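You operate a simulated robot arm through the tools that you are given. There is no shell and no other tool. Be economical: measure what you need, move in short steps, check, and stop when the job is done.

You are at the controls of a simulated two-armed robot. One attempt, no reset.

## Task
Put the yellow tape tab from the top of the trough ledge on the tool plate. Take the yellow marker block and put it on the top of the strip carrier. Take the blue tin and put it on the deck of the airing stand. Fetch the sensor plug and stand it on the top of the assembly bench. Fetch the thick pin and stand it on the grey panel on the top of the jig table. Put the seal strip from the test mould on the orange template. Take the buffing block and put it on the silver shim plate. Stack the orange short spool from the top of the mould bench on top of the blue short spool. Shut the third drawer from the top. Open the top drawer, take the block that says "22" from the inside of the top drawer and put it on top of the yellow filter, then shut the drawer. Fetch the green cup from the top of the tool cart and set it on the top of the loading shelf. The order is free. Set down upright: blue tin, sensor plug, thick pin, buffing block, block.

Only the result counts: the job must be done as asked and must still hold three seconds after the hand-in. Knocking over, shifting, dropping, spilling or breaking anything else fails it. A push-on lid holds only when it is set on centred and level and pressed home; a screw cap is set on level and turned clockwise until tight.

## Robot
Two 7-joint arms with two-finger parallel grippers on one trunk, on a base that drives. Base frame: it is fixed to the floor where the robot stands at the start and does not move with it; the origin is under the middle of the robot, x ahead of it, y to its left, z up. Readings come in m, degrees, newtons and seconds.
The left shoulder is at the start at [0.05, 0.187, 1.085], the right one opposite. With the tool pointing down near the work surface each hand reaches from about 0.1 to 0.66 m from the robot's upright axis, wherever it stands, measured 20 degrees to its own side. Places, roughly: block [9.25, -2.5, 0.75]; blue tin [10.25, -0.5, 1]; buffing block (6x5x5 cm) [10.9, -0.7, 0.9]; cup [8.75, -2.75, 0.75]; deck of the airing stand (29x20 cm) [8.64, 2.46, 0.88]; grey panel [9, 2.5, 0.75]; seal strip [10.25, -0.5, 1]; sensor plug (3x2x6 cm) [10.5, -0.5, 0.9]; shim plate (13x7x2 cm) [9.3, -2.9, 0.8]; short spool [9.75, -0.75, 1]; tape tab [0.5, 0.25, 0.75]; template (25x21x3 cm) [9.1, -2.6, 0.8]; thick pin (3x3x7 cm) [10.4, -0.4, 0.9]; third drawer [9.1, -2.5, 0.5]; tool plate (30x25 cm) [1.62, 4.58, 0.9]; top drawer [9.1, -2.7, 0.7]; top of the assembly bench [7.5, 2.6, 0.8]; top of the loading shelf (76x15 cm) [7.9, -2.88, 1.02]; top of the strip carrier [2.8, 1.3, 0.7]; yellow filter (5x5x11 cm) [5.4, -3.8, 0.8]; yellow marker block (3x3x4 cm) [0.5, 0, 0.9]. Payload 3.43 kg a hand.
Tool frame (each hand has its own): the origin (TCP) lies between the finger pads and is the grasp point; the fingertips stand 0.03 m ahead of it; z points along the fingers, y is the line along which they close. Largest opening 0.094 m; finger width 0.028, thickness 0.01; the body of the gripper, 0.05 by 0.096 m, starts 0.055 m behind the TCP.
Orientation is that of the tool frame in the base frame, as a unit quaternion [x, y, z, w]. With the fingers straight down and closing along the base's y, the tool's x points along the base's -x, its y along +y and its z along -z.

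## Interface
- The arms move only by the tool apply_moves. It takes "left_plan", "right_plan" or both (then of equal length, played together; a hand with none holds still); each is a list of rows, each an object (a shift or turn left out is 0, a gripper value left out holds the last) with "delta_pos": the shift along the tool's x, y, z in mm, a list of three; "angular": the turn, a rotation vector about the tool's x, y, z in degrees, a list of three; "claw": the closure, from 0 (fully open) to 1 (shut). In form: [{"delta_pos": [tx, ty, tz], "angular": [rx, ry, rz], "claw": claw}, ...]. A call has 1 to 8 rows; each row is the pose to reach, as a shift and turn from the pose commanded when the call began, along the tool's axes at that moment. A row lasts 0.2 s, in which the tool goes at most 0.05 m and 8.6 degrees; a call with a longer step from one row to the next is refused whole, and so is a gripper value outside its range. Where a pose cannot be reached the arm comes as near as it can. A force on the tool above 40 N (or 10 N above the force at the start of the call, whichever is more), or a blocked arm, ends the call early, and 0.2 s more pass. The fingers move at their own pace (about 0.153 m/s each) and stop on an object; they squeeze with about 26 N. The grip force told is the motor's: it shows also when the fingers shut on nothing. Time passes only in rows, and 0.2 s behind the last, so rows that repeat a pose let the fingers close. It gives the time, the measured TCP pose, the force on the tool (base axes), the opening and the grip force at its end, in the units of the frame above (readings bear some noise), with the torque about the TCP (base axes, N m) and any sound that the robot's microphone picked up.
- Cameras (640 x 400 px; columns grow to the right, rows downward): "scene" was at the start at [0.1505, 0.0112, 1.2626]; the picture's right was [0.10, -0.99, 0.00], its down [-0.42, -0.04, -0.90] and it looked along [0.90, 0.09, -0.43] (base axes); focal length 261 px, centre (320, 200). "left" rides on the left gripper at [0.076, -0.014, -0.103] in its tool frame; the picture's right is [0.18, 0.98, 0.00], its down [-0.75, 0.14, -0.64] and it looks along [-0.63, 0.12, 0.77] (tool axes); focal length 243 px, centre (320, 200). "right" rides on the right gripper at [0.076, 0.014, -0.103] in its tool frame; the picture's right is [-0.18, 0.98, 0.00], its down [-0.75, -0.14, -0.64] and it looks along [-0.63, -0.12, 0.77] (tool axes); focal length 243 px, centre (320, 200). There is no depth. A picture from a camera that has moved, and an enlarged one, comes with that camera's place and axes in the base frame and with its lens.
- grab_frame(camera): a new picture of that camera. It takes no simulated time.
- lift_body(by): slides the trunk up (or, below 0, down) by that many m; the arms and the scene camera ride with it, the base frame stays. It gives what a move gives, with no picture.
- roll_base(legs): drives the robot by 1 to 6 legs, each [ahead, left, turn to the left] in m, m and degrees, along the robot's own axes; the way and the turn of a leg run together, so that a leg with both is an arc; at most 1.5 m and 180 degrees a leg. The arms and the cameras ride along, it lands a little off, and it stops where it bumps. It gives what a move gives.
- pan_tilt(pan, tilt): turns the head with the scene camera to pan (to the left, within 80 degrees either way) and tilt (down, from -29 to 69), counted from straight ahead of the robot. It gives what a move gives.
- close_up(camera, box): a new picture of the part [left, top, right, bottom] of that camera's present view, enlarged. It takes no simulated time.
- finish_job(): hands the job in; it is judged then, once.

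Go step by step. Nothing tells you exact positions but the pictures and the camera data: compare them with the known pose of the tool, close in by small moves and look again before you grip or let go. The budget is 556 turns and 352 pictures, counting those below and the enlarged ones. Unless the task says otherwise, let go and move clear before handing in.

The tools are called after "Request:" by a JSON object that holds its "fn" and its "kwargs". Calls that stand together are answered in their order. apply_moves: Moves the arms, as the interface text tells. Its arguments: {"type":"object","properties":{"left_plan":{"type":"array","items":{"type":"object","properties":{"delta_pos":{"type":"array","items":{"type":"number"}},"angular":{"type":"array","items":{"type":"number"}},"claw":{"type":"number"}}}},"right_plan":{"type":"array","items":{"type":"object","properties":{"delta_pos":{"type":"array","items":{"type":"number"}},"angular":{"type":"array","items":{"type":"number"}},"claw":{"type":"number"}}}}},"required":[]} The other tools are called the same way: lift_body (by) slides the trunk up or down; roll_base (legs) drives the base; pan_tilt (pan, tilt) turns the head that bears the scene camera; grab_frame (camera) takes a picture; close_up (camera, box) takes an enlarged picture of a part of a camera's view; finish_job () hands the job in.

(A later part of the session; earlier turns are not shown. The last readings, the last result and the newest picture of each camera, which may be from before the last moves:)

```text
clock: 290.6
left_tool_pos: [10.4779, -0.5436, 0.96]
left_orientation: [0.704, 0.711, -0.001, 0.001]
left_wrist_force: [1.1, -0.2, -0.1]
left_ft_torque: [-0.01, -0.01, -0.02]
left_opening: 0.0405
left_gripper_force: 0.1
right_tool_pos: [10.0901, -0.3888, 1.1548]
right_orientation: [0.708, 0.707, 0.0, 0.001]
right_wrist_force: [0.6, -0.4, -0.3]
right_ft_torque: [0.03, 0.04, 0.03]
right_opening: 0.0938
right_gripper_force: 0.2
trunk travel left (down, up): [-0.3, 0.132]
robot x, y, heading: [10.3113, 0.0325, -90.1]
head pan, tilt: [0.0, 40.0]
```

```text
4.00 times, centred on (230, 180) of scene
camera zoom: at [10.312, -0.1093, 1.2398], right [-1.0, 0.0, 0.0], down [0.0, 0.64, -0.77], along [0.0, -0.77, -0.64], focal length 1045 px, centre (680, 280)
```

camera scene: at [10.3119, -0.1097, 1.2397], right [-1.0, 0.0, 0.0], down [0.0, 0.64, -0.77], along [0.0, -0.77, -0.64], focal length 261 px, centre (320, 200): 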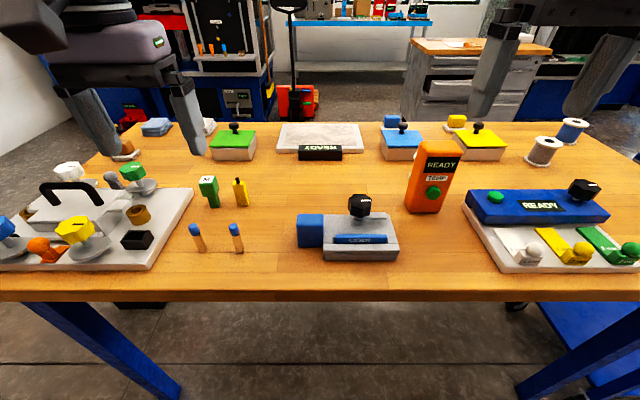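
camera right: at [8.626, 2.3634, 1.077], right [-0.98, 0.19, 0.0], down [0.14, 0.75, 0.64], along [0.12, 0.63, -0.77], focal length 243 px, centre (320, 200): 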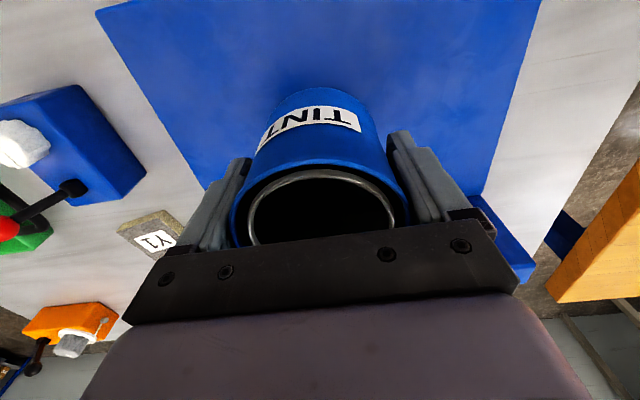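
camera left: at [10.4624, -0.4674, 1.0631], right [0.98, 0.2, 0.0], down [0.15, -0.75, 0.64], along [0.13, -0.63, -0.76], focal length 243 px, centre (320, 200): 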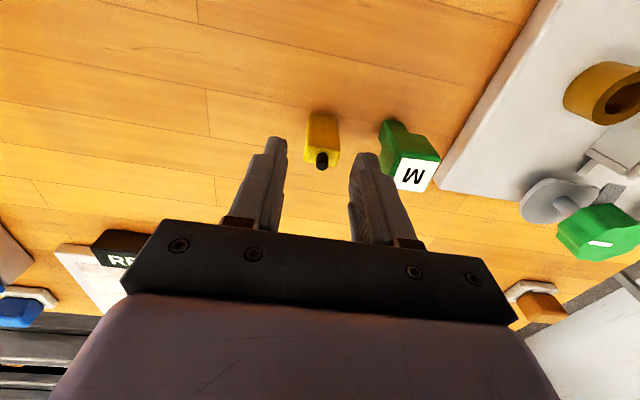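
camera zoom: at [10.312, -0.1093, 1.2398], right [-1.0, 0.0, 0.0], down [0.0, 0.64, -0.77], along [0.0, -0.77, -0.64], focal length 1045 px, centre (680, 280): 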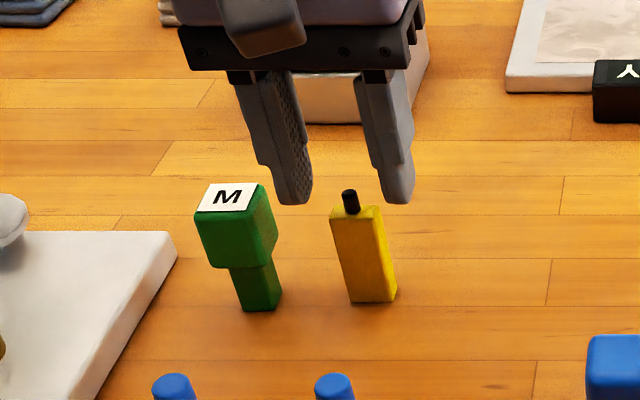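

Aligned. Lower and grip.

Request:
{"fn": "apply_moves", "kwargs": {"left_plan": [{"delta_pos": [0, 0, 28]}, {"delta_pos": [0, 0, 55]}, {"delta_pos": [0, 0, 55], "claw": 1}, {"delta_pos": [0, 0, 55], "claw": 1}, {"delta_pos": [0, 0, 55], "claw": 1}]}}

Request:
{"fn": "apply_moves", "kwargs": {"left_plan": [{"delta_pos": [0, 0, -45]}, {"delta_pos": [0, 0, -90]}, {"delta_pos": [0, 0, -135]}, {"delta_pos": [0, 0, -180]}, {"delta_pos": [30, 10, -215]}, {"delta_pos": [70, 25, -230]}, {"delta_pos": [110, 40, -230]}]}}

Request:
{"fn": "grab_frame", "kwargs": {"camera": "left"}}

Request:
{"fn": "grab_frame", "kwargs": {"camera": "scene"}}

```text
clock: 291.8
left_tool_pos: [10.478, -0.5427, 0.9064]
left_orientation: [0.703, 0.711, -0.002, 0.002]
left_wrist_force: [0.9, -1.3, 3.9]
left_ft_torque: [-0.08, 0.0, 0.02]
left_opening: 0.027
left_gripper_force: 26.5
right_tool_pos: [10.0904, -0.3872, 1.1555]
right_orientation: [0.707, 0.707, 0.0, 0.002]
right_wrist_force: [0.0, -0.1, 0.1]
right_ft_torque: [0.0, 0.04, 0.0]
right_opening: 0.0941
right_gripper_force: 0.1
trunk travel left (down, up): [-0.3, 0.132]
robot x, y, heading: [10.3127, 0.0318, -90.1]
head pan, tilt: [0.0, 40.0]
```

```text
clock: 293.4
left_tool_pos: [10.5183, -0.4311, 1.136]
left_orientation: [0.702, 0.712, -0.001, 0.001]
left_wrist_force: [-0.5, -0.8, -0.8]
left_ft_torque: [0.01, 0.04, -0.04]
left_opening: 0.027
left_gripper_force: 25.9
right_tool_pos: [10.0908, -0.3873, 1.156]
right_orientation: [0.707, 0.707, 0.0, 0.001]
right_wrist_force: [0.0, 0.7, -0.3]
right_ft_torque: [0.0, 0.02, 0.03]
right_opening: 0.094
right_gripper_force: 0.1
trunk travel left (down, up): [-0.3, 0.132]
robot x, y, heading: [10.3099, 0.0314, -90.3]
head pan, tilt: [0.0, 40.0]
```

```text
239 pictures are left
camera left: at [10.502, -0.3541, 1.2385], right [0.98, 0.2, 0.0], down [0.15, -0.75, 0.64], along [0.12, -0.63, -0.77], focal length 243 px, centre (320, 200)
```

left: 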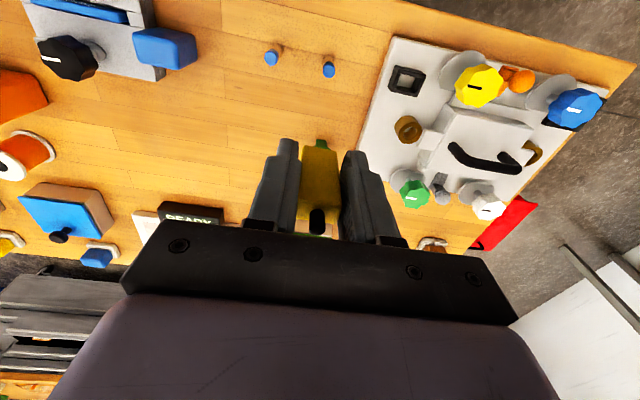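

```text
238 pictures are left
camera scene: at [10.3124, -0.1089, 1.2398], right [-1.0, 0.0, 0.0], down [0.0, 0.64, -0.77], along [0.0, -0.77, -0.64], focal length 261 px, centre (320, 200)
```

scene: 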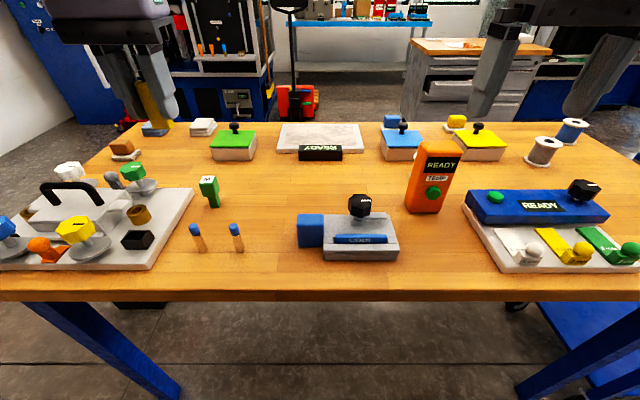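

Plug held. Driving to the assembly bench by the same route.

Request:
{"fn": "roll_base", "kwargs": {"legs": [[-0.37, 0, 0.3], [0, -1.5, 0], [0, 0, -90], [0, 0, -90], [1.3, 0, 0], [0, 0.3, 0]]}}

Request:
{"fn": "pan_tilt", "kwargs": {"pan": 25, "tilt": 35}}

Request:
{"fn": "grab_frame", "kwargs": {"camera": "scene"}}

```text
clock: 318.4
left_tool_pos: [8.268, 2.1564, 1.1364]
left_orientation: [0.713, -0.701, -0.001, -0.001]
left_wrist_force: [-0.1, 0.2, -0.7]
left_ft_torque: [0.02, -0.01, -0.03]
left_opening: 0.0273
left_gripper_force: 26.3
right_tool_pos: [8.6959, 2.1153, 1.1555]
right_orientation: [0.71, -0.704, -0.001, 0.0]
right_wrist_force: [0.0, -1.1, 0.7]
right_ft_torque: [0.0, 0.02, -0.02]
right_opening: 0.0942
right_gripper_force: 0.0
trunk travel left (down, up): [-0.3, 0.132]
robot x, y, heading: [8.476, 1.6966, 90.6]
head pan, tilt: [0.0, 40.0]
```

```text
clock: 319.3
left_tool_pos: [8.268, 2.1554, 1.1356]
left_orientation: [0.714, -0.7, -0.001, -0.001]
left_wrist_force: [-0.7, 0.3, -0.5]
left_ft_torque: [-0.01, -0.02, 0.03]
left_opening: 0.027
left_gripper_force: 26.4
right_tool_pos: [8.6961, 2.1167, 1.1551]
right_orientation: [0.71, -0.704, -0.001, -0.001]
right_wrist_force: [0.0, -0.3, -0.3]
right_ft_torque: [-0.01, -0.02, -0.01]
right_opening: 0.0941
right_gripper_force: 0.0
trunk travel left (down, up): [-0.3, 0.132]
robot x, y, heading: [8.4773, 1.6941, 90.7]
head pan, tilt: [25.0, 35.0]
```

```text
237 pictures are left
camera scene: at [8.4396, 1.8334, 1.2473], right [0.9, 0.43, 0.0], down [0.25, -0.52, -0.82], along [-0.35, 0.74, -0.57], focal length 261 px, centre (320, 200)
```

scene: 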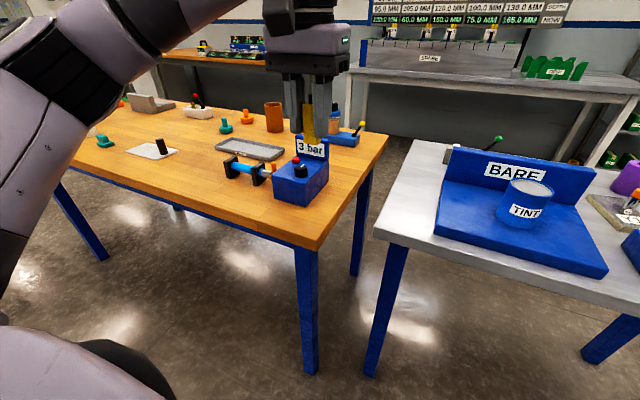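

Free space on the assembly bench lies left of the "3 bar" box near the front, around (7.9, 2.27). I'll slide left 0.4 m.

Request:
{"fn": "roll_base", "kwargs": {"legs": [[0.0, 0.4, -0.7]]}}

Request:
{"fn": "pan_tilt", "kwargs": {"pan": 15, "tilt": 42}}

Request:
{"fn": "grab_frame", "kwargs": {"camera": "scene"}}

Request:
{"fn": "grab_frame", "kwargs": {"camera": "left"}}

```text
clock: 321.8
left_tool_pos: [7.8762, 2.1574, 1.1348]
left_orientation: [0.71, -0.705, -0.001, -0.002]
left_wrist_force: [0.1, -1.0, -0.7]
left_ft_torque: [0.0, 0.01, -0.01]
left_opening: 0.0273
left_gripper_force: 26.4
right_tool_pos: [8.3032, 2.1129, 1.1567]
right_orientation: [-0.705, 0.709, 0.001, 0.001]
right_wrist_force: [-0.1, -0.2, -0.4]
right_ft_torque: [0.02, -0.01, 0.04]
right_opening: 0.0939
right_gripper_force: 0.1
trunk travel left (down, up): [-0.3, 0.132]
robot x, y, heading: [8.0807, 1.6897, 89.8]
head pan, tilt: [25.0, 35.0]
```

```text
clock: 322.5
left_tool_pos: [7.8768, 2.1578, 1.1354]
left_orientation: [0.71, -0.705, -0.002, -0.002]
left_wrist_force: [0.0, -0.7, -1.0]
left_ft_torque: [-0.02, -0.04, -0.01]
left_opening: 0.0275
left_gripper_force: 26.1
right_tool_pos: [8.3033, 2.1129, 1.156]
right_orientation: [-0.705, 0.709, 0.001, 0.001]
right_wrist_force: [0.3, 0.9, 0.2]
right_ft_torque: [0.01, 0.03, 0.01]
right_opening: 0.0938
right_gripper_force: 0.0
trunk travel left (down, up): [-0.3, 0.132]
robot x, y, heading: [8.0787, 1.6916, 89.7]
head pan, tilt: [15.0, 42.0]
```

```text
236 pictures are left
camera scene: at [8.0591, 1.8341, 1.2368], right [0.97, 0.26, 0.0], down [0.17, -0.65, -0.74], along [-0.19, 0.72, -0.67], focal length 261 px, centre (320, 200)
```

scene: 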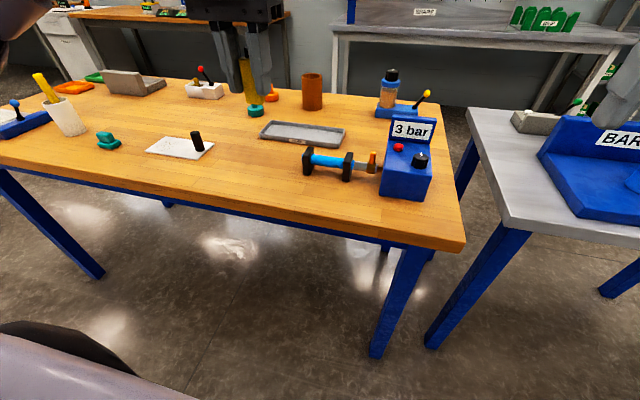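

```text
235 pictures are left
camera left: at [7.8907, 2.0812, 1.2383], right [-0.98, -0.19, 0.0], down [-0.15, 0.75, 0.64], along [-0.12, 0.63, -0.76], focal length 243 px, centre (320, 200)
```

left: 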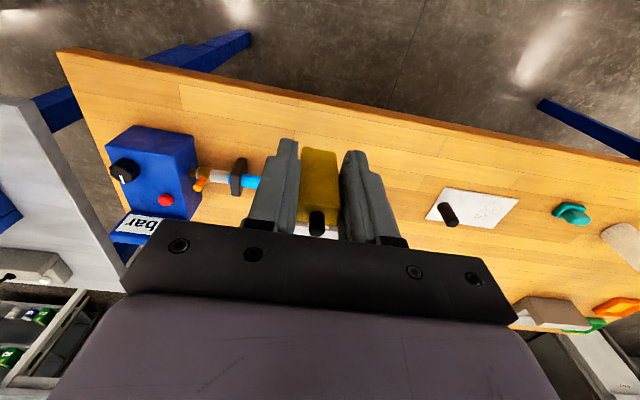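

I'll bring the plug to (7.80, 2.26) above a clear spot.

Request:
{"fn": "apply_moves", "kwargs": {"left_plan": [{"delta_pos": [-22, 16, 35]}, {"delta_pos": [-44, 33, 70]}, {"delta_pos": [-66, 50, 105]}, {"delta_pos": [-86, 65, 140]}, {"delta_pos": [-102, 77, 170]}]}}

Request:
{"fn": "grab_frame", "kwargs": {"camera": "scene"}}

Request:
{"fn": "grab_frame", "kwargs": {"camera": "left"}}

```text
clock: 323.7
left_tool_pos: [7.7985, 2.2599, 0.9656]
left_orientation: [0.709, -0.705, -0.001, -0.002]
left_wrist_force: [-0.2, 0.4, -0.1]
left_ft_torque: [-0.04, 0.04, 0.0]
left_opening: 0.027
left_gripper_force: 26.0
right_tool_pos: [8.3035, 2.1128, 1.1545]
right_orientation: [-0.705, 0.709, 0.0, 0.0]
right_wrist_force: [0.3, -0.4, 0.4]
right_ft_torque: [0.0, -0.03, -0.01]
right_opening: 0.0942
right_gripper_force: 0.0
trunk travel left (down, up): [-0.3, 0.132]
robot x, y, heading: [8.082, 1.6938, 89.7]
head pan, tilt: [15.0, 42.0]
```

```text
234 pictures are left
camera scene: at [8.059, 1.8343, 1.2368], right [0.97, 0.25, 0.0], down [0.17, -0.65, -0.74], along [-0.19, 0.72, -0.67], focal length 261 px, centre (320, 200)
```

scene: 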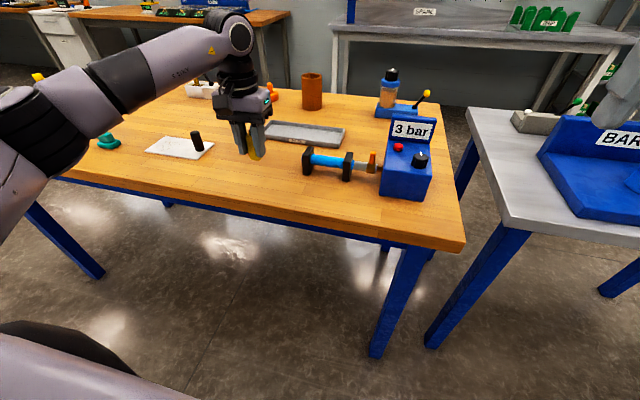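

```text
233 pictures are left
camera left: at [7.8132, 2.183, 1.0672], right [-0.98, -0.19, 0.0], down [-0.15, 0.75, 0.64], along [-0.12, 0.63, -0.76], focal length 243 px, centre (320, 200)
```

left: 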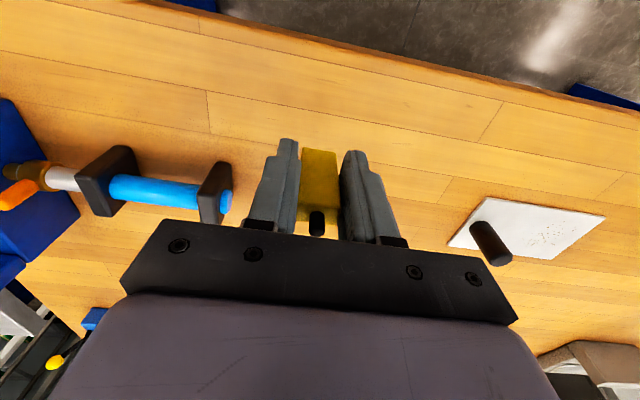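

Request:
{"fn": "apply_moves", "kwargs": {"left_plan": [{"delta_pos": [0, 0, 20]}, {"delta_pos": [0, 0, 40]}, {"delta_pos": [0, 0, 52]}, {"delta_pos": [0, 0, 57]}, {"delta_pos": [0, 0, 61]}]}}

Request:
{"fn": "close_up", "kwargs": {"camera": "scene", "box": [190, 100, 310, 200]}}

```text
clock: 324.9
left_tool_pos: [7.7993, 2.2614, 0.9052]
left_orientation: [0.709, -0.705, -0.003, -0.001]
left_wrist_force: [-0.5, 0.1, 0.2]
left_ft_torque: [0.02, 0.03, -0.01]
left_opening: 0.0273
left_gripper_force: 26.0
right_tool_pos: [8.3026, 2.1128, 1.1551]
right_orientation: [-0.705, 0.709, 0.0, 0.001]
right_wrist_force: [-0.3, -0.7, 0.9]
right_ft_torque: [-0.05, -0.04, 0.05]
right_opening: 0.0939
right_gripper_force: 0.1
trunk travel left (down, up): [-0.3, 0.132]
robot x, y, heading: [8.0811, 1.6934, 89.6]
head pan, tilt: [15.0, 42.0]
```

```text
4.00 times, centred on (250, 150) of scene
camera zoom: at [8.0592, 1.8341, 1.2368], right [0.97, 0.25, 0.0], down [0.17, -0.65, -0.74], along [-0.19, 0.72, -0.67], focal length 1045 px, centre (600, 400)
```

zoom: 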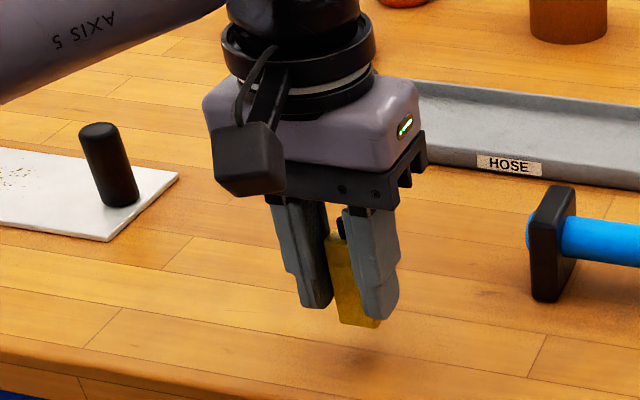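

Request:
{"fn": "apply_moves", "kwargs": {"left_plan": [{"delta_pos": [0, 0, 4]}, {"delta_pos": [0, 0, 8]}, {"delta_pos": [0, 0, 11]}, {"delta_pos": [0, 0, 14]}]}}

Request:
{"fn": "close_up", "kwargs": {"camera": "scene", "box": [190, 100, 310, 200]}}

```text
clock: 325.9
left_tool_pos: [7.7993, 2.2609, 0.8907]
left_orientation: [0.709, -0.705, -0.002, -0.002]
left_wrist_force: [1.0, 0.2, -0.9]
left_ft_torque: [-0.02, 0.0, -0.05]
left_opening: 0.0273
left_gripper_force: 25.8
right_tool_pos: [8.3039, 2.1126, 1.1544]
right_orientation: [-0.705, 0.709, 0.001, 0.001]
right_wrist_force: [-0.6, 0.3, -0.5]
right_ft_torque: [0.01, 0.02, -0.02]
right_opening: 0.094
right_gripper_force: 0.1
trunk travel left (down, up): [-0.3, 0.132]
robot x, y, heading: [8.0831, 1.6921, 89.6]
head pan, tilt: [15.0, 42.0]
```

```text
4.00 times, centred on (250, 150) of scene
camera zoom: at [8.0592, 1.8341, 1.2368], right [0.97, 0.25, 0.0], down [0.17, -0.65, -0.74], along [-0.19, 0.72, -0.67], focal length 1045 px, centre (600, 400)
```

zoom: 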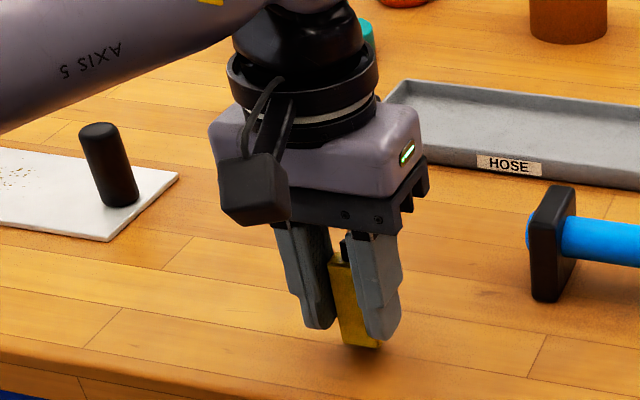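

Request:
{"fn": "apply_moves", "kwargs": {"left_plan": [{"delta_pos": [0, 0, 3]}, {"delta_pos": [0, 0, 6]}, {"delta_pos": [0, 0, 9]}]}}

```text
clock: 326.7
left_tool_pos: [7.7991, 2.2615, 0.8847]
left_orientation: [0.71, -0.704, -0.002, -0.004]
left_wrist_force: [-2.0, 0.3, 13.3]
left_ft_torque: [0.06, 0.08, 0.02]
left_opening: 0.0271
left_gripper_force: 25.5
right_tool_pos: [8.3029, 2.1124, 1.1556]
right_orientation: [-0.705, 0.709, 0.001, 0.0]
right_wrist_force: [0.0, -0.4, 0.3]
right_ft_torque: [0.04, 0.0, 0.01]
right_opening: 0.094
right_gripper_force: 0.0
trunk travel left (down, up): [-0.3, 0.132]
robot x, y, heading: [8.0823, 1.6909, 89.4]
head pan, tilt: [15.0, 42.0]
```

Contact. Releasing and rising.

Request:
{"fn": "apply_moves", "kwargs": {"left_plan": [{"delta_pos": [0, 0, -3]}, {"delta_pos": [0, 0, -3], "claw": 0.6}, {"delta_pos": [0, 0, -3], "claw": 0.4}, {"delta_pos": [0, 0, -3], "claw": 0.4}, {"delta_pos": [0, 0, -45], "claw": 0.4}, {"delta_pos": [0, 0, -90]}, {"delta_pos": [0, 0, -135]}, {"delta_pos": [0, 0, -180]}]}}

Request:
{"fn": "apply_moves", "kwargs": {"left_plan": [{"delta_pos": [40, -20, -15], "claw": 0}, {"delta_pos": [80, -40, -30]}, {"delta_pos": [110, -60, -60]}]}}

Request:
{"fn": "close_up", "kwargs": {"camera": "scene", "box": [190, 100, 310, 200]}}

```text
clock: 328.5
left_tool_pos: [7.8017, 2.2599, 1.0649]
left_orientation: [0.71, -0.704, -0.001, -0.001]
left_wrist_force: [0.1, -0.4, 0.4]
left_ft_torque: [0.02, 0.0, 0.01]
left_opening: 0.0565
left_gripper_force: 0.1
right_tool_pos: [8.3033, 2.1119, 1.155]
right_orientation: [-0.705, 0.709, 0.002, 0.0]
right_wrist_force: [-1.2, 0.9, 0.7]
right_ft_torque: [0.0, 0.0, -0.01]
right_opening: 0.0938
right_gripper_force: 0.1
trunk travel left (down, up): [-0.3, 0.132]
robot x, y, heading: [8.0809, 1.6917, 89.6]
head pan, tilt: [15.0, 42.0]
```

```text
clock: 329.3
left_tool_pos: [7.859, 2.1486, 1.1224]
left_orientation: [0.709, -0.705, -0.001, -0.001]
left_wrist_force: [0.6, 1.1, 0.4]
left_ft_torque: [0.0, 0.02, -0.02]
left_opening: 0.094
left_gripper_force: 0.1
right_tool_pos: [8.3039, 2.1129, 1.1564]
right_orientation: [-0.705, 0.709, 0.001, 0.0]
right_wrist_force: [-0.8, 0.5, -0.2]
right_ft_torque: [0.01, -0.04, 0.01]
right_opening: 0.0938
right_gripper_force: 0.1
trunk travel left (down, up): [-0.3, 0.132]
robot x, y, heading: [8.0789, 1.6908, 89.6]
head pan, tilt: [15.0, 42.0]
```

```text
4.00 times, centred on (250, 150) of scene
camera zoom: at [8.0596, 1.8336, 1.2369], right [0.97, 0.25, 0.0], down [0.17, -0.65, -0.74], along [-0.19, 0.72, -0.67], focal length 1045 px, centre (600, 400)
```

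zoom: 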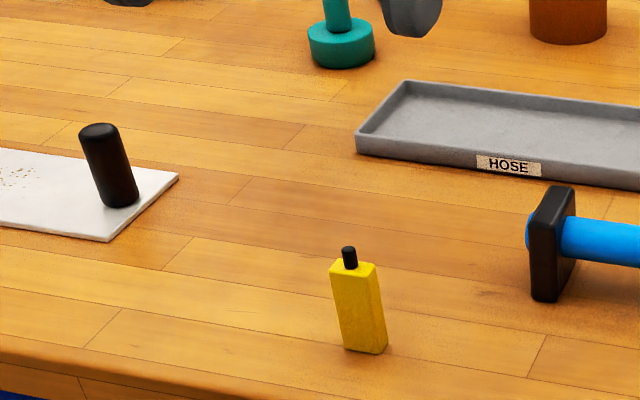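

The sensor plug stands on the assembly bench. Back to the mould bench for the seal strip.

Request:
{"fn": "roll_base", "kwargs": {"legs": [[0, -0.72, 0.4], [-1.3, 0, 0], [0, 0, 90], [0, 0, 90], [0, 1.5, 0]]}}

Request:
{"fn": "pan_tilt", "kwargs": {"pan": 0, "tilt": 42}}

```text
clock: 354.1
left_tool_pos: [10.5244, -0.14, 1.1232]
left_orientation: [0.715, 0.699, -0.002, 0.001]
left_wrist_force: [-0.2, -0.2, 0.0]
left_ft_torque: [-0.02, 0.0, 0.01]
left_opening: 0.0939
left_gripper_force: 0.0
right_tool_pos: [10.0802, -0.0905, 1.1555]
right_orientation: [0.718, 0.696, -0.001, 0.0]
right_wrist_force: [0.1, 0.0, -0.7]
right_ft_torque: [0.01, -0.01, 0.02]
right_opening: 0.0941
right_gripper_force: 0.1
trunk travel left (down, up): [-0.3, 0.132]
robot x, y, heading: [10.315, 0.3223, -91.5]
head pan, tilt: [15.0, 42.0]
```

```text
clock: 354.9
left_tool_pos: [10.5237, -0.141, 1.122]
left_orientation: [0.714, 0.7, -0.001, 0.001]
left_wrist_force: [-0.5, -0.1, 0.0]
left_ft_torque: [-0.04, 0.02, 0.0]
left_opening: 0.0943
left_gripper_force: 0.1
right_tool_pos: [10.0807, -0.0913, 1.1552]
right_orientation: [0.718, 0.696, -0.001, 0.001]
right_wrist_force: [0.3, -0.4, 0.8]
right_ft_torque: [-0.01, 0.02, 0.0]
right_opening: 0.0941
right_gripper_force: 0.0
trunk travel left (down, up): [-0.3, 0.132]
robot x, y, heading: [10.3164, 0.3195, -92.2]
head pan, tilt: [0.0, 42.0]
```

The strip must be gripped across its thickness (along y), needing a 90° wrist turn. I'll test turning the right wrist here in free space.

Request:
{"fn": "apply_moves", "kwargs": {"right_plan": [{"delta_pos": [-8, 0, 15], "angular": [0, 0, 8.5]}, {"delta_pos": [-16, 0, 30], "angular": [0, 0, 17]}, {"delta_pos": [-24, 0, 45], "angular": [0, 0, 25.5]}, {"delta_pos": [-32, 0, 55], "angular": [0, 0, 34]}, {"delta_pos": [-40, 0, 55], "angular": [0, 0, 42.5]}, {"delta_pos": [-40, 0, 55], "angular": [0, 0, 51]}, {"delta_pos": [-40, 0, 55], "angular": [0, 0, 59.5]}, {"delta_pos": [-40, 0, 55], "angular": [0, 0, 68]}]}}

Request:
{"fn": "apply_moves", "kwargs": {"right_plan": [{"angular": [0, 0, 8]}, {"angular": [0, 0, 16]}, {"angular": [0, 0, 22]}]}}

```text
clock: 356.7
left_tool_pos: [10.5237, -0.1391, 1.1217]
left_orientation: [0.715, 0.699, -0.001, 0.002]
left_wrist_force: [-0.7, 0.4, 0.9]
left_ft_torque: [0.01, 0.02, 0.02]
left_opening: 0.0939
left_gripper_force: 0.0
right_tool_pos: [10.0776, -0.1304, 1.1009]
right_orientation: [0.985, 0.173, -0.001, 0.001]
right_wrist_force: [-0.1, 0.1, 0.4]
right_ft_torque: [-0.04, 0.0, 0.0]
right_opening: 0.0942
right_gripper_force: 0.1
trunk travel left (down, up): [-0.3, 0.132]
robot x, y, heading: [10.3171, 0.3226, -91.9]
head pan, tilt: [0.0, 42.0]
```

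```text
clock: 357.5
left_tool_pos: [10.5237, -0.1411, 1.1223]
left_orientation: [0.714, 0.7, -0.001, 0.001]
left_wrist_force: [-0.1, 0.7, -0.1]
left_ft_torque: [0.0, 0.03, 0.02]
left_opening: 0.094
left_gripper_force: 0.1
right_tool_pos: [10.079, -0.1314, 1.1006]
right_orientation: [1.0, -0.017, 0.0, 0.001]
right_wrist_force: [-0.4, -0.2, -0.2]
right_ft_torque: [-0.03, 0.02, 0.01]
right_opening: 0.0941
right_gripper_force: 0.1
trunk travel left (down, up): [-0.3, 0.132]
robot x, y, heading: [10.318, 0.3237, -91.9]
head pan, tilt: [0.0, 42.0]
```

The right wrist reaches 90°. I'll move in front of the mould for a close look.

Request:
{"fn": "roll_base", "kwargs": {"legs": [[0, 0.13, 2], [0.25, 0, 0]]}}

Request:
{"fn": "pan_tilt", "kwargs": {"pan": -15, "tilt": 50}}

Request:
{"fn": "close_up", "kwargs": {"camera": "scene", "box": [300, 130, 460, 250]}}

Request:
{"fn": "grab_frame", "kwargs": {"camera": "right"}}

```text
clock: 360.2
left_tool_pos: [10.6731, -0.3787, 1.1217]
left_orientation: [0.701, 0.714, -0.001, 0.001]
left_wrist_force: [-0.9, -0.4, 0.4]
left_ft_torque: [0.0, 0.0, -0.03]
left_opening: 0.0942
left_gripper_force: 0.0
right_tool_pos: [10.2285, -0.388, 1.1005]
right_orientation: [1.0, 0.004, 0.0, 0.001]
right_wrist_force: [0.4, 0.0, 0.1]
right_ft_torque: [0.04, 0.03, 0.0]
right_opening: 0.094
right_gripper_force: 0.0
trunk travel left (down, up): [-0.3, 0.132]
robot x, y, heading: [10.4473, 0.0738, -89.4]
head pan, tilt: [0.0, 42.0]
```

```text
clock: 361.0
left_tool_pos: [10.6742, -0.3778, 1.1216]
left_orientation: [0.7, 0.714, -0.001, 0.001]
left_wrist_force: [0.4, -0.3, -0.5]
left_ft_torque: [0.02, 0.02, 0.01]
left_opening: 0.094
left_gripper_force: 0.2
right_tool_pos: [10.2292, -0.3878, 1.101]
right_orientation: [1.0, 0.004, 0.0, 0.001]
right_wrist_force: [0.5, 0.8, -0.6]
right_ft_torque: [0.03, 0.0, -0.03]
right_opening: 0.0941
right_gripper_force: 0.2
trunk travel left (down, up): [-0.3, 0.132]
robot x, y, heading: [10.4467, 0.0714, -89.7]
head pan, tilt: [-15.0, 50.0]
```

```text
3.33 times, centred on (380, 190) of scene
camera zoom: at [10.429, -0.0556, 1.2256], right [-0.97, 0.25, 0.0], down [0.19, 0.74, -0.64], along [-0.16, -0.62, -0.77], focal length 871 px, centre (120, 233)
```

zoom: 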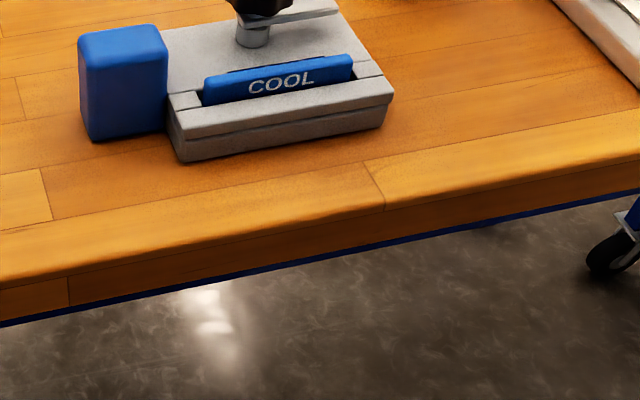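

```text
228 pictures are left
camera right: at [10.3057, -0.4002, 1.203], right [-0.18, -0.98, 0.0], down [-0.76, 0.14, 0.64], along [-0.63, 0.11, -0.77], focal length 243 px, centre (320, 200)
```

right: 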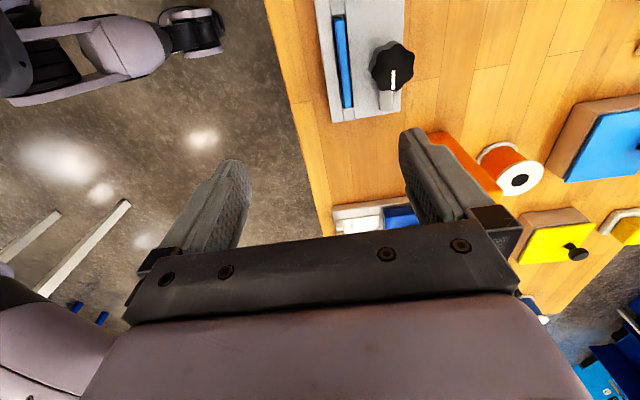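

Request:
{"fn": "close_up", "kwargs": {"camera": "right", "box": [300, 0, 430, 130]}}

Request:
{"fn": "pan_tilt", "kwargs": {"pan": -15, "tilt": 42}}

Request:
{"fn": "close_up", "kwargs": {"camera": "scene", "box": [310, 120, 430, 210]}}

```text
3.08 times, centred on (365, 65) of right
camera zoom: at [10.3057, -0.4002, 1.203], right [-0.18, -0.98, 0.0], down [-0.76, 0.14, 0.64], along [-0.63, 0.11, -0.77], focal length 746 px, centre (182, 615)
```

zoom: 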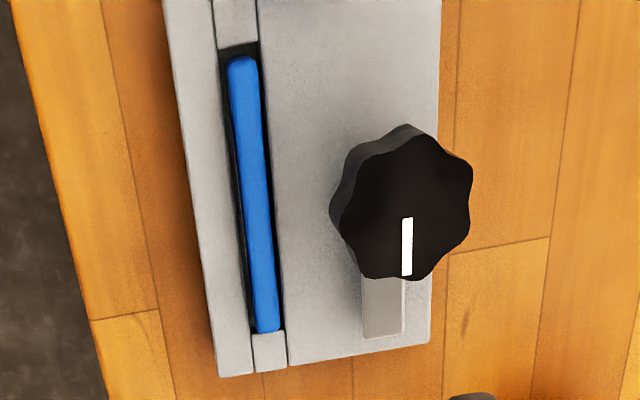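

```text
clock: 361.7
left_tool_pos: [10.675, -0.3785, 1.1212]
left_orientation: [0.699, 0.715, -0.001, 0.002]
left_wrist_force: [0.1, 0.2, 0.2]
left_ft_torque: [-0.01, 0.03, 0.02]
left_opening: 0.094
left_gripper_force: 0.0
right_tool_pos: [10.2285, -0.3864, 1.1011]
right_orientation: [1.0, 0.005, 0.0, 0.001]
right_wrist_force: [0.3, -0.2, -0.8]
right_ft_torque: [0.02, 0.0, -0.02]
right_opening: 0.0943
right_gripper_force: 0.1
trunk travel left (down, up): [-0.3, 0.132]
robot x, y, heading: [10.4478, 0.0799, -89.6]
head pan, tilt: [-15.0, 42.0]
```

```text
4.44 times, centred on (370, 165) of scene
camera zoom: at [10.4273, -0.062, 1.2368], right [-0.97, 0.25, 0.0], down [0.17, 0.65, -0.74], along [-0.19, -0.72, -0.67], focal length 1161 px, centre (98, 356)
```

zoom: 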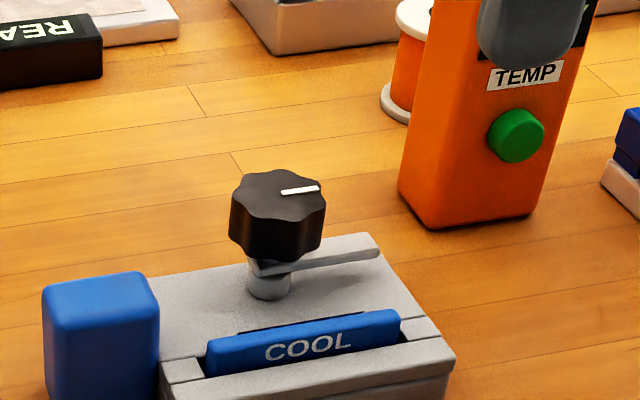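

The blue strip (x 10.198–10.287, y≈−0.42) sits in the slot; the knob overhangs behind its middle, so I'll grip nearer its −x end at x≈10.212 with a narrow opening. Moving above.

Request:
{"fn": "apply_moves", "kwargs": {"right_plan": [{"delta_pos": [-5, 11, 35], "claw": 0.7}, {"delta_pos": [-11, 22, 70], "claw": 0.7}, {"delta_pos": [-16, 34, 108], "claw": 0.7}]}}

Request:
{"fn": "grab_frame", "kwargs": {"camera": "right"}}

Request:
{"fn": "close_up", "kwargs": {"camera": "scene", "box": [310, 120, 430, 210]}}

```text
clock: 362.5
left_tool_pos: [10.674, -0.3776, 1.1222]
left_orientation: [0.7, 0.714, -0.001, 0.001]
left_wrist_force: [-0.4, 0.1, 0.6]
left_ft_torque: [0.02, -0.04, 0.0]
left_opening: 0.094
left_gripper_force: 0.1
right_tool_pos: [10.2136, -0.4227, 0.9921]
right_orientation: [1.0, 0.005, 0.0, 0.001]
right_wrist_force: [-0.7, 0.8, -0.7]
right_ft_torque: [-0.02, 0.01, 0.01]
right_opening: 0.0282
right_gripper_force: 0.1
trunk travel left (down, up): [-0.3, 0.132]
robot x, y, heading: [10.4462, 0.0761, -89.6]
head pan, tilt: [-15.0, 42.0]
```

```text
225 pictures are left
camera right: at [10.2898, -0.4351, 1.0946], right [-0.18, -0.98, 0.0], down [-0.76, 0.14, 0.64], along [-0.63, 0.11, -0.77], focal length 243 px, centre (320, 200)
```

right: 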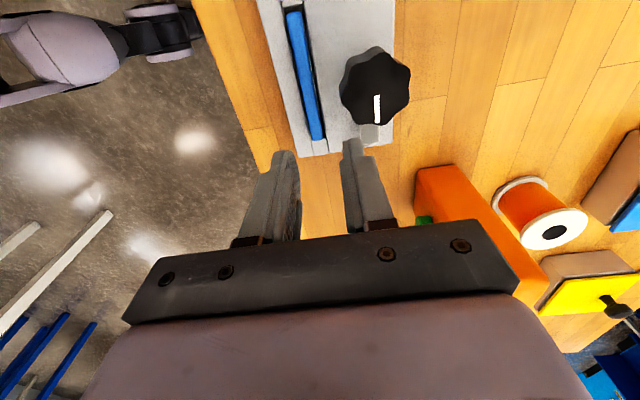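

```text
4.44 times, centred on (370, 165) of scene
camera zoom: at [10.4272, -0.0623, 1.2368], right [-0.97, 0.25, 0.0], down [0.17, 0.65, -0.74], along [-0.19, -0.72, -0.67], focal length 1161 px, centre (98, 356)
```

zoom: 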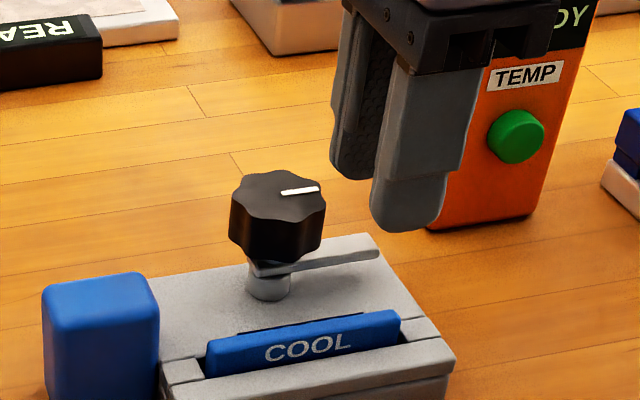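

Strip is ~6 mm toward me from the tool axis; correcting and lowering partway.

Request:
{"fn": "apply_moves", "kwargs": {"right_plan": [{"delta_pos": [0, -6, 20]}, {"delta_pos": [0, -6, 45]}]}}

Request:
{"fn": "grab_frame", "kwargs": {"camera": "right"}}

Request:
{"fn": "close_up", "kwargs": {"camera": "scene", "box": [310, 120, 430, 210]}}

```text
clock: 363.1
left_tool_pos: [10.6741, -0.3779, 1.1223]
left_orientation: [0.701, 0.714, -0.001, 0.001]
left_wrist_force: [0.4, -0.3, 0.4]
left_ft_torque: [-0.03, -0.01, -0.04]
left_opening: 0.094
left_gripper_force: 0.1
right_tool_pos: [10.214, -0.415, 0.946]
right_orientation: [1.0, 0.005, 0.0, 0.0]
right_wrist_force: [0.5, 0.0, 0.7]
right_ft_torque: [0.03, -0.04, -0.01]
right_opening: 0.028
right_gripper_force: 0.1
trunk travel left (down, up): [-0.3, 0.132]
robot x, y, heading: [10.448, 0.074, -89.7]
head pan, tilt: [-15.0, 42.0]
```

```text
223 pictures are left
camera right: at [10.2911, -0.4288, 1.0492], right [-0.18, -0.98, 0.0], down [-0.76, 0.14, 0.64], along [-0.63, 0.11, -0.77], focal length 243 px, centre (320, 200)
```

right: 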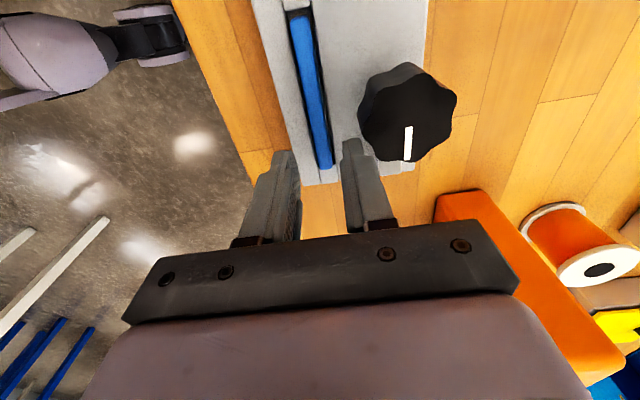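

```text
4.44 times, centred on (370, 165) of scene
camera zoom: at [10.4272, -0.0621, 1.2368], right [-0.97, 0.25, 0.0], down [0.17, 0.65, -0.74], along [-0.19, -0.72, -0.67], focal length 1161 px, centre (98, 356)
```

zoom: 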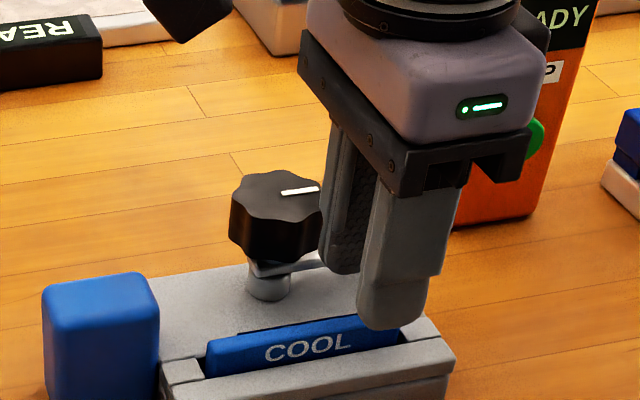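

Aligned. Lowering to grip height.

Request:
{"fn": "apply_moves", "kwargs": {"right_plan": [{"delta_pos": [0, 0, 10]}, {"delta_pos": [0, 0, 18]}, {"delta_pos": [0, 0, 24]}]}}

Request:
{"fn": "close_up", "kwargs": {"camera": "scene", "box": [310, 120, 430, 210]}}

Request:
{"fn": "close_up", "kwargs": {"camera": "right", "box": [250, 90, 410, 220]}}

```text
clock: 363.9
left_tool_pos: [10.674, -0.3773, 1.123]
left_orientation: [0.7, 0.714, -0.001, 0.002]
left_wrist_force: [0.4, 0.2, -0.3]
left_ft_torque: [-0.01, -0.01, -0.01]
left_opening: 0.0939
left_gripper_force: 0.0
right_tool_pos: [10.2154, -0.4163, 0.9239]
right_orientation: [1.0, 0.004, 0.0, 0.001]
right_wrist_force: [-0.7, -0.3, 0.3]
right_ft_torque: [0.0, -0.01, 0.02]
right_opening: 0.0279
right_gripper_force: 0.0
trunk travel left (down, up): [-0.3, 0.132]
robot x, y, heading: [10.4473, 0.0757, -89.8]
head pan, tilt: [-15.0, 42.0]
```

```text
4.44 times, centred on (370, 165) of scene
camera zoom: at [10.4272, -0.0622, 1.2367], right [-0.97, 0.25, 0.0], down [0.17, 0.65, -0.74], along [-0.19, -0.72, -0.67], focal length 1161 px, centre (98, 356)
```

zoom: 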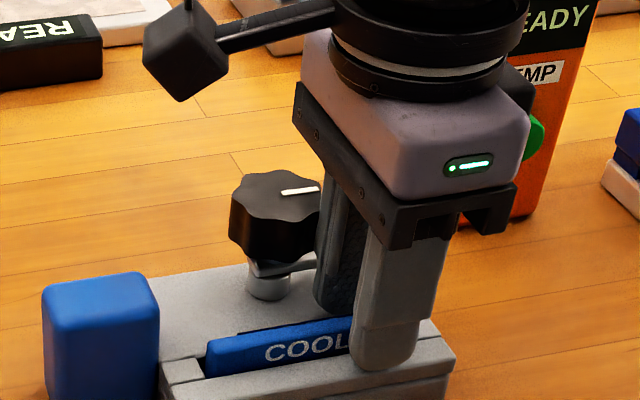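

```text
3.08 times, centred on (330, 155) of right
camera zoom: at [10.2906, -0.4291, 1.0257], right [-0.18, -0.98, 0.0], down [-0.76, 0.14, 0.64], along [-0.63, 0.11, -0.77], focal length 746 px, centre (289, 338)
```

zoom: 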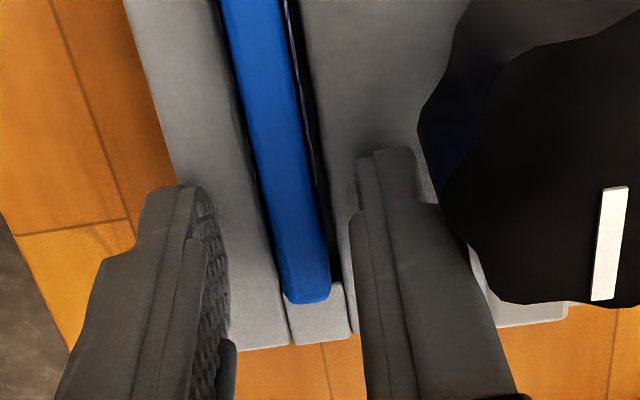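

Fingers straddle the strip, clear of the knob. A few millimetres lower, then close.

Request:
{"fn": "apply_moves", "kwargs": {"right_plan": [{"delta_pos": [0, 0, 4]}, {"delta_pos": [0, 0, 7]}, {"delta_pos": [0, 0, 7], "claw": 1}, {"delta_pos": [0, 0, 7], "claw": 1}, {"delta_pos": [0, 0, 7], "claw": 1}]}}

Request:
{"fn": "close_up", "kwargs": {"camera": "scene", "box": [310, 120, 430, 210]}}

```text
clock: 365.1
left_tool_pos: [10.6755, -0.3766, 1.1227]
left_orientation: [0.7, 0.714, -0.001, 0.002]
left_wrist_force: [0.5, 0.7, -0.1]
left_ft_torque: [0.01, 0.05, 0.03]
left_opening: 0.094
left_gripper_force: 0.0
right_tool_pos: [10.2135, -0.4166, 0.9198]
right_orientation: [1.0, 0.003, 0.001, 0.005]
right_wrist_force: [-1.8, -6.6, 27.0]
right_ft_torque: [-0.04, -0.01, -0.03]
right_opening: 0.0085
right_gripper_force: 26.0
trunk travel left (down, up): [-0.3, 0.132]
robot x, y, heading: [10.4491, 0.0779, -89.4]
head pan, tilt: [-15.0, 42.0]
```

```text
4.44 times, centred on (370, 165) of scene
camera zoom: at [10.4282, -0.0606, 1.2372], right [-0.97, 0.25, 0.0], down [0.17, 0.65, -0.74], along [-0.19, -0.72, -0.67], focal length 1161 px, centre (98, 356)
```

zoom: 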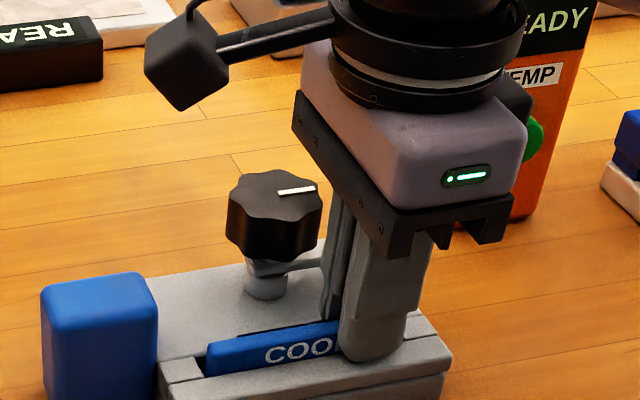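

Gripped (8.5 mm). Lifting slowly to see whether the strip comes out freely.

Request:
{"fn": "apply_moves", "kwargs": {"right_plan": [{"delta_pos": [0, 0, -8]}, {"delta_pos": [0, 0, -15]}, {"delta_pos": [0, 0, -25]}, {"delta_pos": [0, 0, -40]}]}}

Request:
{"fn": "close_up", "kwargs": {"camera": "scene", "box": [310, 120, 430, 210]}}

```text
clock: 366.1
left_tool_pos: [10.6744, -0.3783, 1.1226]
left_orientation: [0.7, 0.714, -0.001, 0.001]
left_wrist_force: [-0.1, 1.3, -0.1]
left_ft_torque: [0.0, 0.0, 0.03]
left_opening: 0.0938
left_gripper_force: 0.1
right_tool_pos: [10.2131, -0.4146, 0.956]
right_orientation: [1.0, 0.004, -0.001, 0.0]
right_wrist_force: [-0.1, 0.0, 0.0]
right_ft_torque: [0.01, -0.04, 0.03]
right_opening: 0.0085
right_gripper_force: 26.0
trunk travel left (down, up): [-0.3, 0.132]
robot x, y, heading: [10.4458, 0.0741, -89.2]
head pan, tilt: [-15.0, 42.0]
```

```text
4.44 times, centred on (370, 165) of scene
camera zoom: at [10.4274, -0.0619, 1.2368], right [-0.97, 0.25, 0.0], down [0.17, 0.65, -0.74], along [-0.19, -0.72, -0.67], focal length 1161 px, centre (98, 356)
```

zoom: 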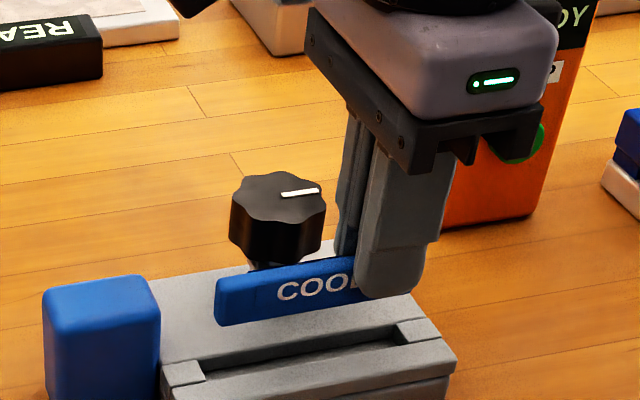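

The strip comes free. Lifting clear and retracting.

Request:
{"fn": "apply_moves", "kwargs": {"right_plan": [{"delta_pos": [0, 0, -45]}, {"delta_pos": [0, 0, -90]}, {"delta_pos": [0, 0, -135]}, {"delta_pos": [0, -30, -165]}, {"delta_pos": [0, -60, -180]}]}}

Request:
{"fn": "grab_frame", "kwargs": {"camera": "right"}}

Request:
{"fn": "pan_tilt", "kwargs": {"pan": 45, "tilt": 25}}

Request:
{"fn": "grab_frame", "kwargs": {"camera": "scene"}}

```text
clock: 367.3
left_tool_pos: [10.6737, -0.3771, 1.1233]
left_orientation: [0.7, 0.714, -0.003, 0.002]
left_wrist_force: [0.1, -0.7, 1.3]
left_ft_torque: [-0.01, -0.04, 0.03]
left_opening: 0.0939
left_gripper_force: 0.0
right_tool_pos: [10.2115, -0.3553, 1.1363]
right_orientation: [1.0, 0.005, 0.0, 0.002]
right_wrist_force: [0.6, 0.2, 0.1]
right_ft_torque: [-0.03, 0.02, -0.04]
right_opening: 0.0089
right_gripper_force: 26.3
trunk travel left (down, up): [-0.3, 0.132]
robot x, y, heading: [10.447, 0.0759, -89.5]
head pan, tilt: [-15.0, 42.0]
```

```text
217 pictures are left
camera right: at [10.2881, -0.3679, 1.239], right [-0.18, -0.98, 0.0], down [-0.76, 0.14, 0.64], along [-0.63, 0.11, -0.77], focal length 243 px, centre (320, 200)
```

right: 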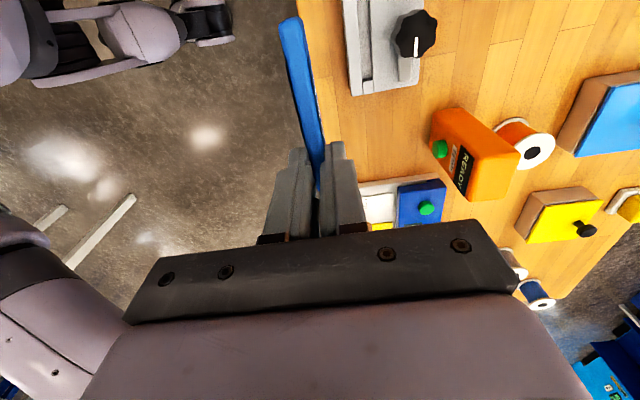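

```text
clock: 368.6
left_tool_pos: [10.6749, -0.3785, 1.1233]
left_orientation: [0.7, 0.714, -0.001, 0.002]
left_wrist_force: [0.3, -0.5, 0.1]
left_ft_torque: [0.03, 0.01, -0.01]
left_opening: 0.0942
left_gripper_force: 0.0
right_tool_pos: [10.2122, -0.356, 1.136]
right_orientation: [1.0, 0.004, 0.0, 0.001]
right_wrist_force: [0.1, -0.6, 0.1]
right_ft_torque: [0.0, 0.0, 0.01]
right_opening: 0.0087
right_gripper_force: 25.8
trunk travel left (down, up): [-0.3, 0.132]
robot x, y, heading: [10.4519, 0.0778, -89.5]
head pan, tilt: [45.0, 25.0]
```

```text
216 pictures are left
camera scene: at [10.5139, -0.0457, 1.2631], right [-0.7, -0.71, 0.0], down [-0.3, 0.3, -0.91], along [0.65, -0.64, -0.42], focal length 261 px, centre (320, 200)
```

scene: 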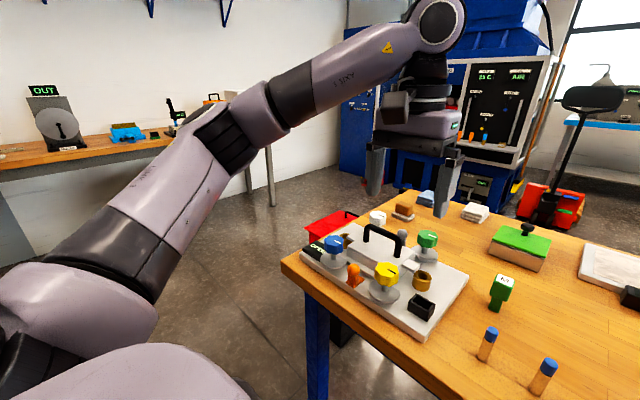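

Strip held by its end. I'll go round the east end to the back of the bench for the buffing block.

Request:
{"fn": "roll_base", "kwargs": {"legs": [[-0.3, 0, -0.5], [0, 1.36, 0], [1.0, 0, 0], [0.95, 0, 0]]}}

Request:
{"fn": "pan_tilt", "kwargs": {"pan": -50, "tilt": 25}}

Request:
{"fn": "grab_frame", "kwargs": {"camera": "scene"}}

Request:
{"fn": "pan_tilt", "kwargs": {"pan": -80, "tilt": 25}}

Request:
{"fn": "grab_frame", "kwargs": {"camera": "scene"}}

```text
clock: 386.5
left_tool_pos: [12.0057, -2.0391, 1.1221]
left_orientation: [0.711, 0.703, -0.002, 0.001]
left_wrist_force: [0.5, -0.3, 0.1]
left_ft_torque: [-0.02, 0.03, 0.03]
left_opening: 0.0941
left_gripper_force: 0.0
right_tool_pos: [11.5454, -2.0017, 1.1375]
right_orientation: [1.0, -0.011, 0.001, 0.001]
right_wrist_force: [0.5, 0.5, -0.1]
right_ft_torque: [0.01, 0.0, 0.0]
right_opening: 0.0087
right_gripper_force: 26.2
trunk travel left (down, up): [-0.3, 0.132]
robot x, y, heading: [11.7958, -1.5797, -91.6]
head pan, tilt: [45.0, 25.0]
```

```text
clock: 388.2
left_tool_pos: [12.006, -2.0393, 1.1223]
left_orientation: [0.712, 0.702, -0.001, 0.0]
left_wrist_force: [-0.2, -0.5, -0.2]
left_ft_torque: [-0.01, 0.02, 0.02]
left_opening: 0.094
left_gripper_force: 0.0
right_tool_pos: [11.545, -2.0014, 1.1381]
right_orientation: [1.0, -0.012, 0.0, 0.001]
right_wrist_force: [-0.1, 0.2, -0.1]
right_ft_torque: [-0.02, 0.01, -0.01]
right_opening: 0.0086
right_gripper_force: 26.3
trunk travel left (down, up): [-0.3, 0.132]
robot x, y, heading: [11.7977, -1.5773, -91.2]
head pan, tilt: [-50.0, 25.0]
```

```text
215 pictures are left
camera scene: at [11.7214, -1.6923, 1.2631], right [-0.63, 0.78, 0.0], down [0.33, 0.26, -0.91], along [-0.71, -0.57, -0.42], focal length 261 px, centre (320, 200)
```

scene: 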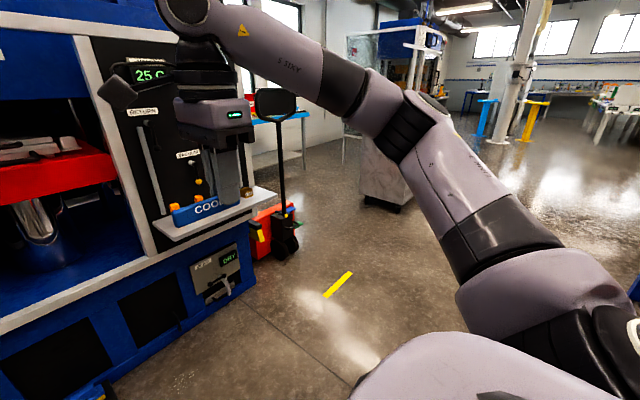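

```text
clock: 389.2
left_tool_pos: [12.0059, -2.0381, 1.1223]
left_orientation: [0.711, 0.703, -0.002, 0.001]
left_wrist_force: [-0.4, 0.3, -0.5]
left_ft_torque: [0.01, 0.0, -0.03]
left_opening: 0.094
left_gripper_force: 0.0
right_tool_pos: [11.5456, -2.0016, 1.136]
right_orientation: [1.0, -0.011, 0.0, 0.001]
right_wrist_force: [0.2, 0.2, -0.9]
right_ft_torque: [0.01, 0.03, 0.0]
right_opening: 0.0087
right_gripper_force: 26.1
trunk travel left (down, up): [-0.3, 0.132]
robot x, y, heading: [11.7959, -1.5741, -91.4]
head pan, tilt: [-80.0, 25.0]
```

```text
214 pictures are left
camera scene: at [11.7022, -1.6486, 1.2631], right [-0.15, 0.99, 0.0], down [0.42, 0.06, -0.91], along [-0.9, -0.14, -0.42], focal length 261 px, centre (320, 200)
```

scene: 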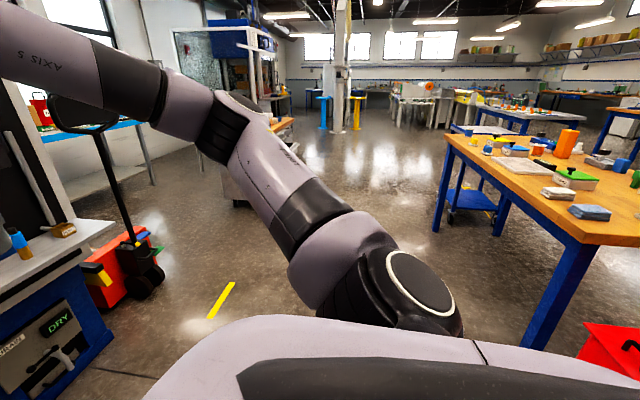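

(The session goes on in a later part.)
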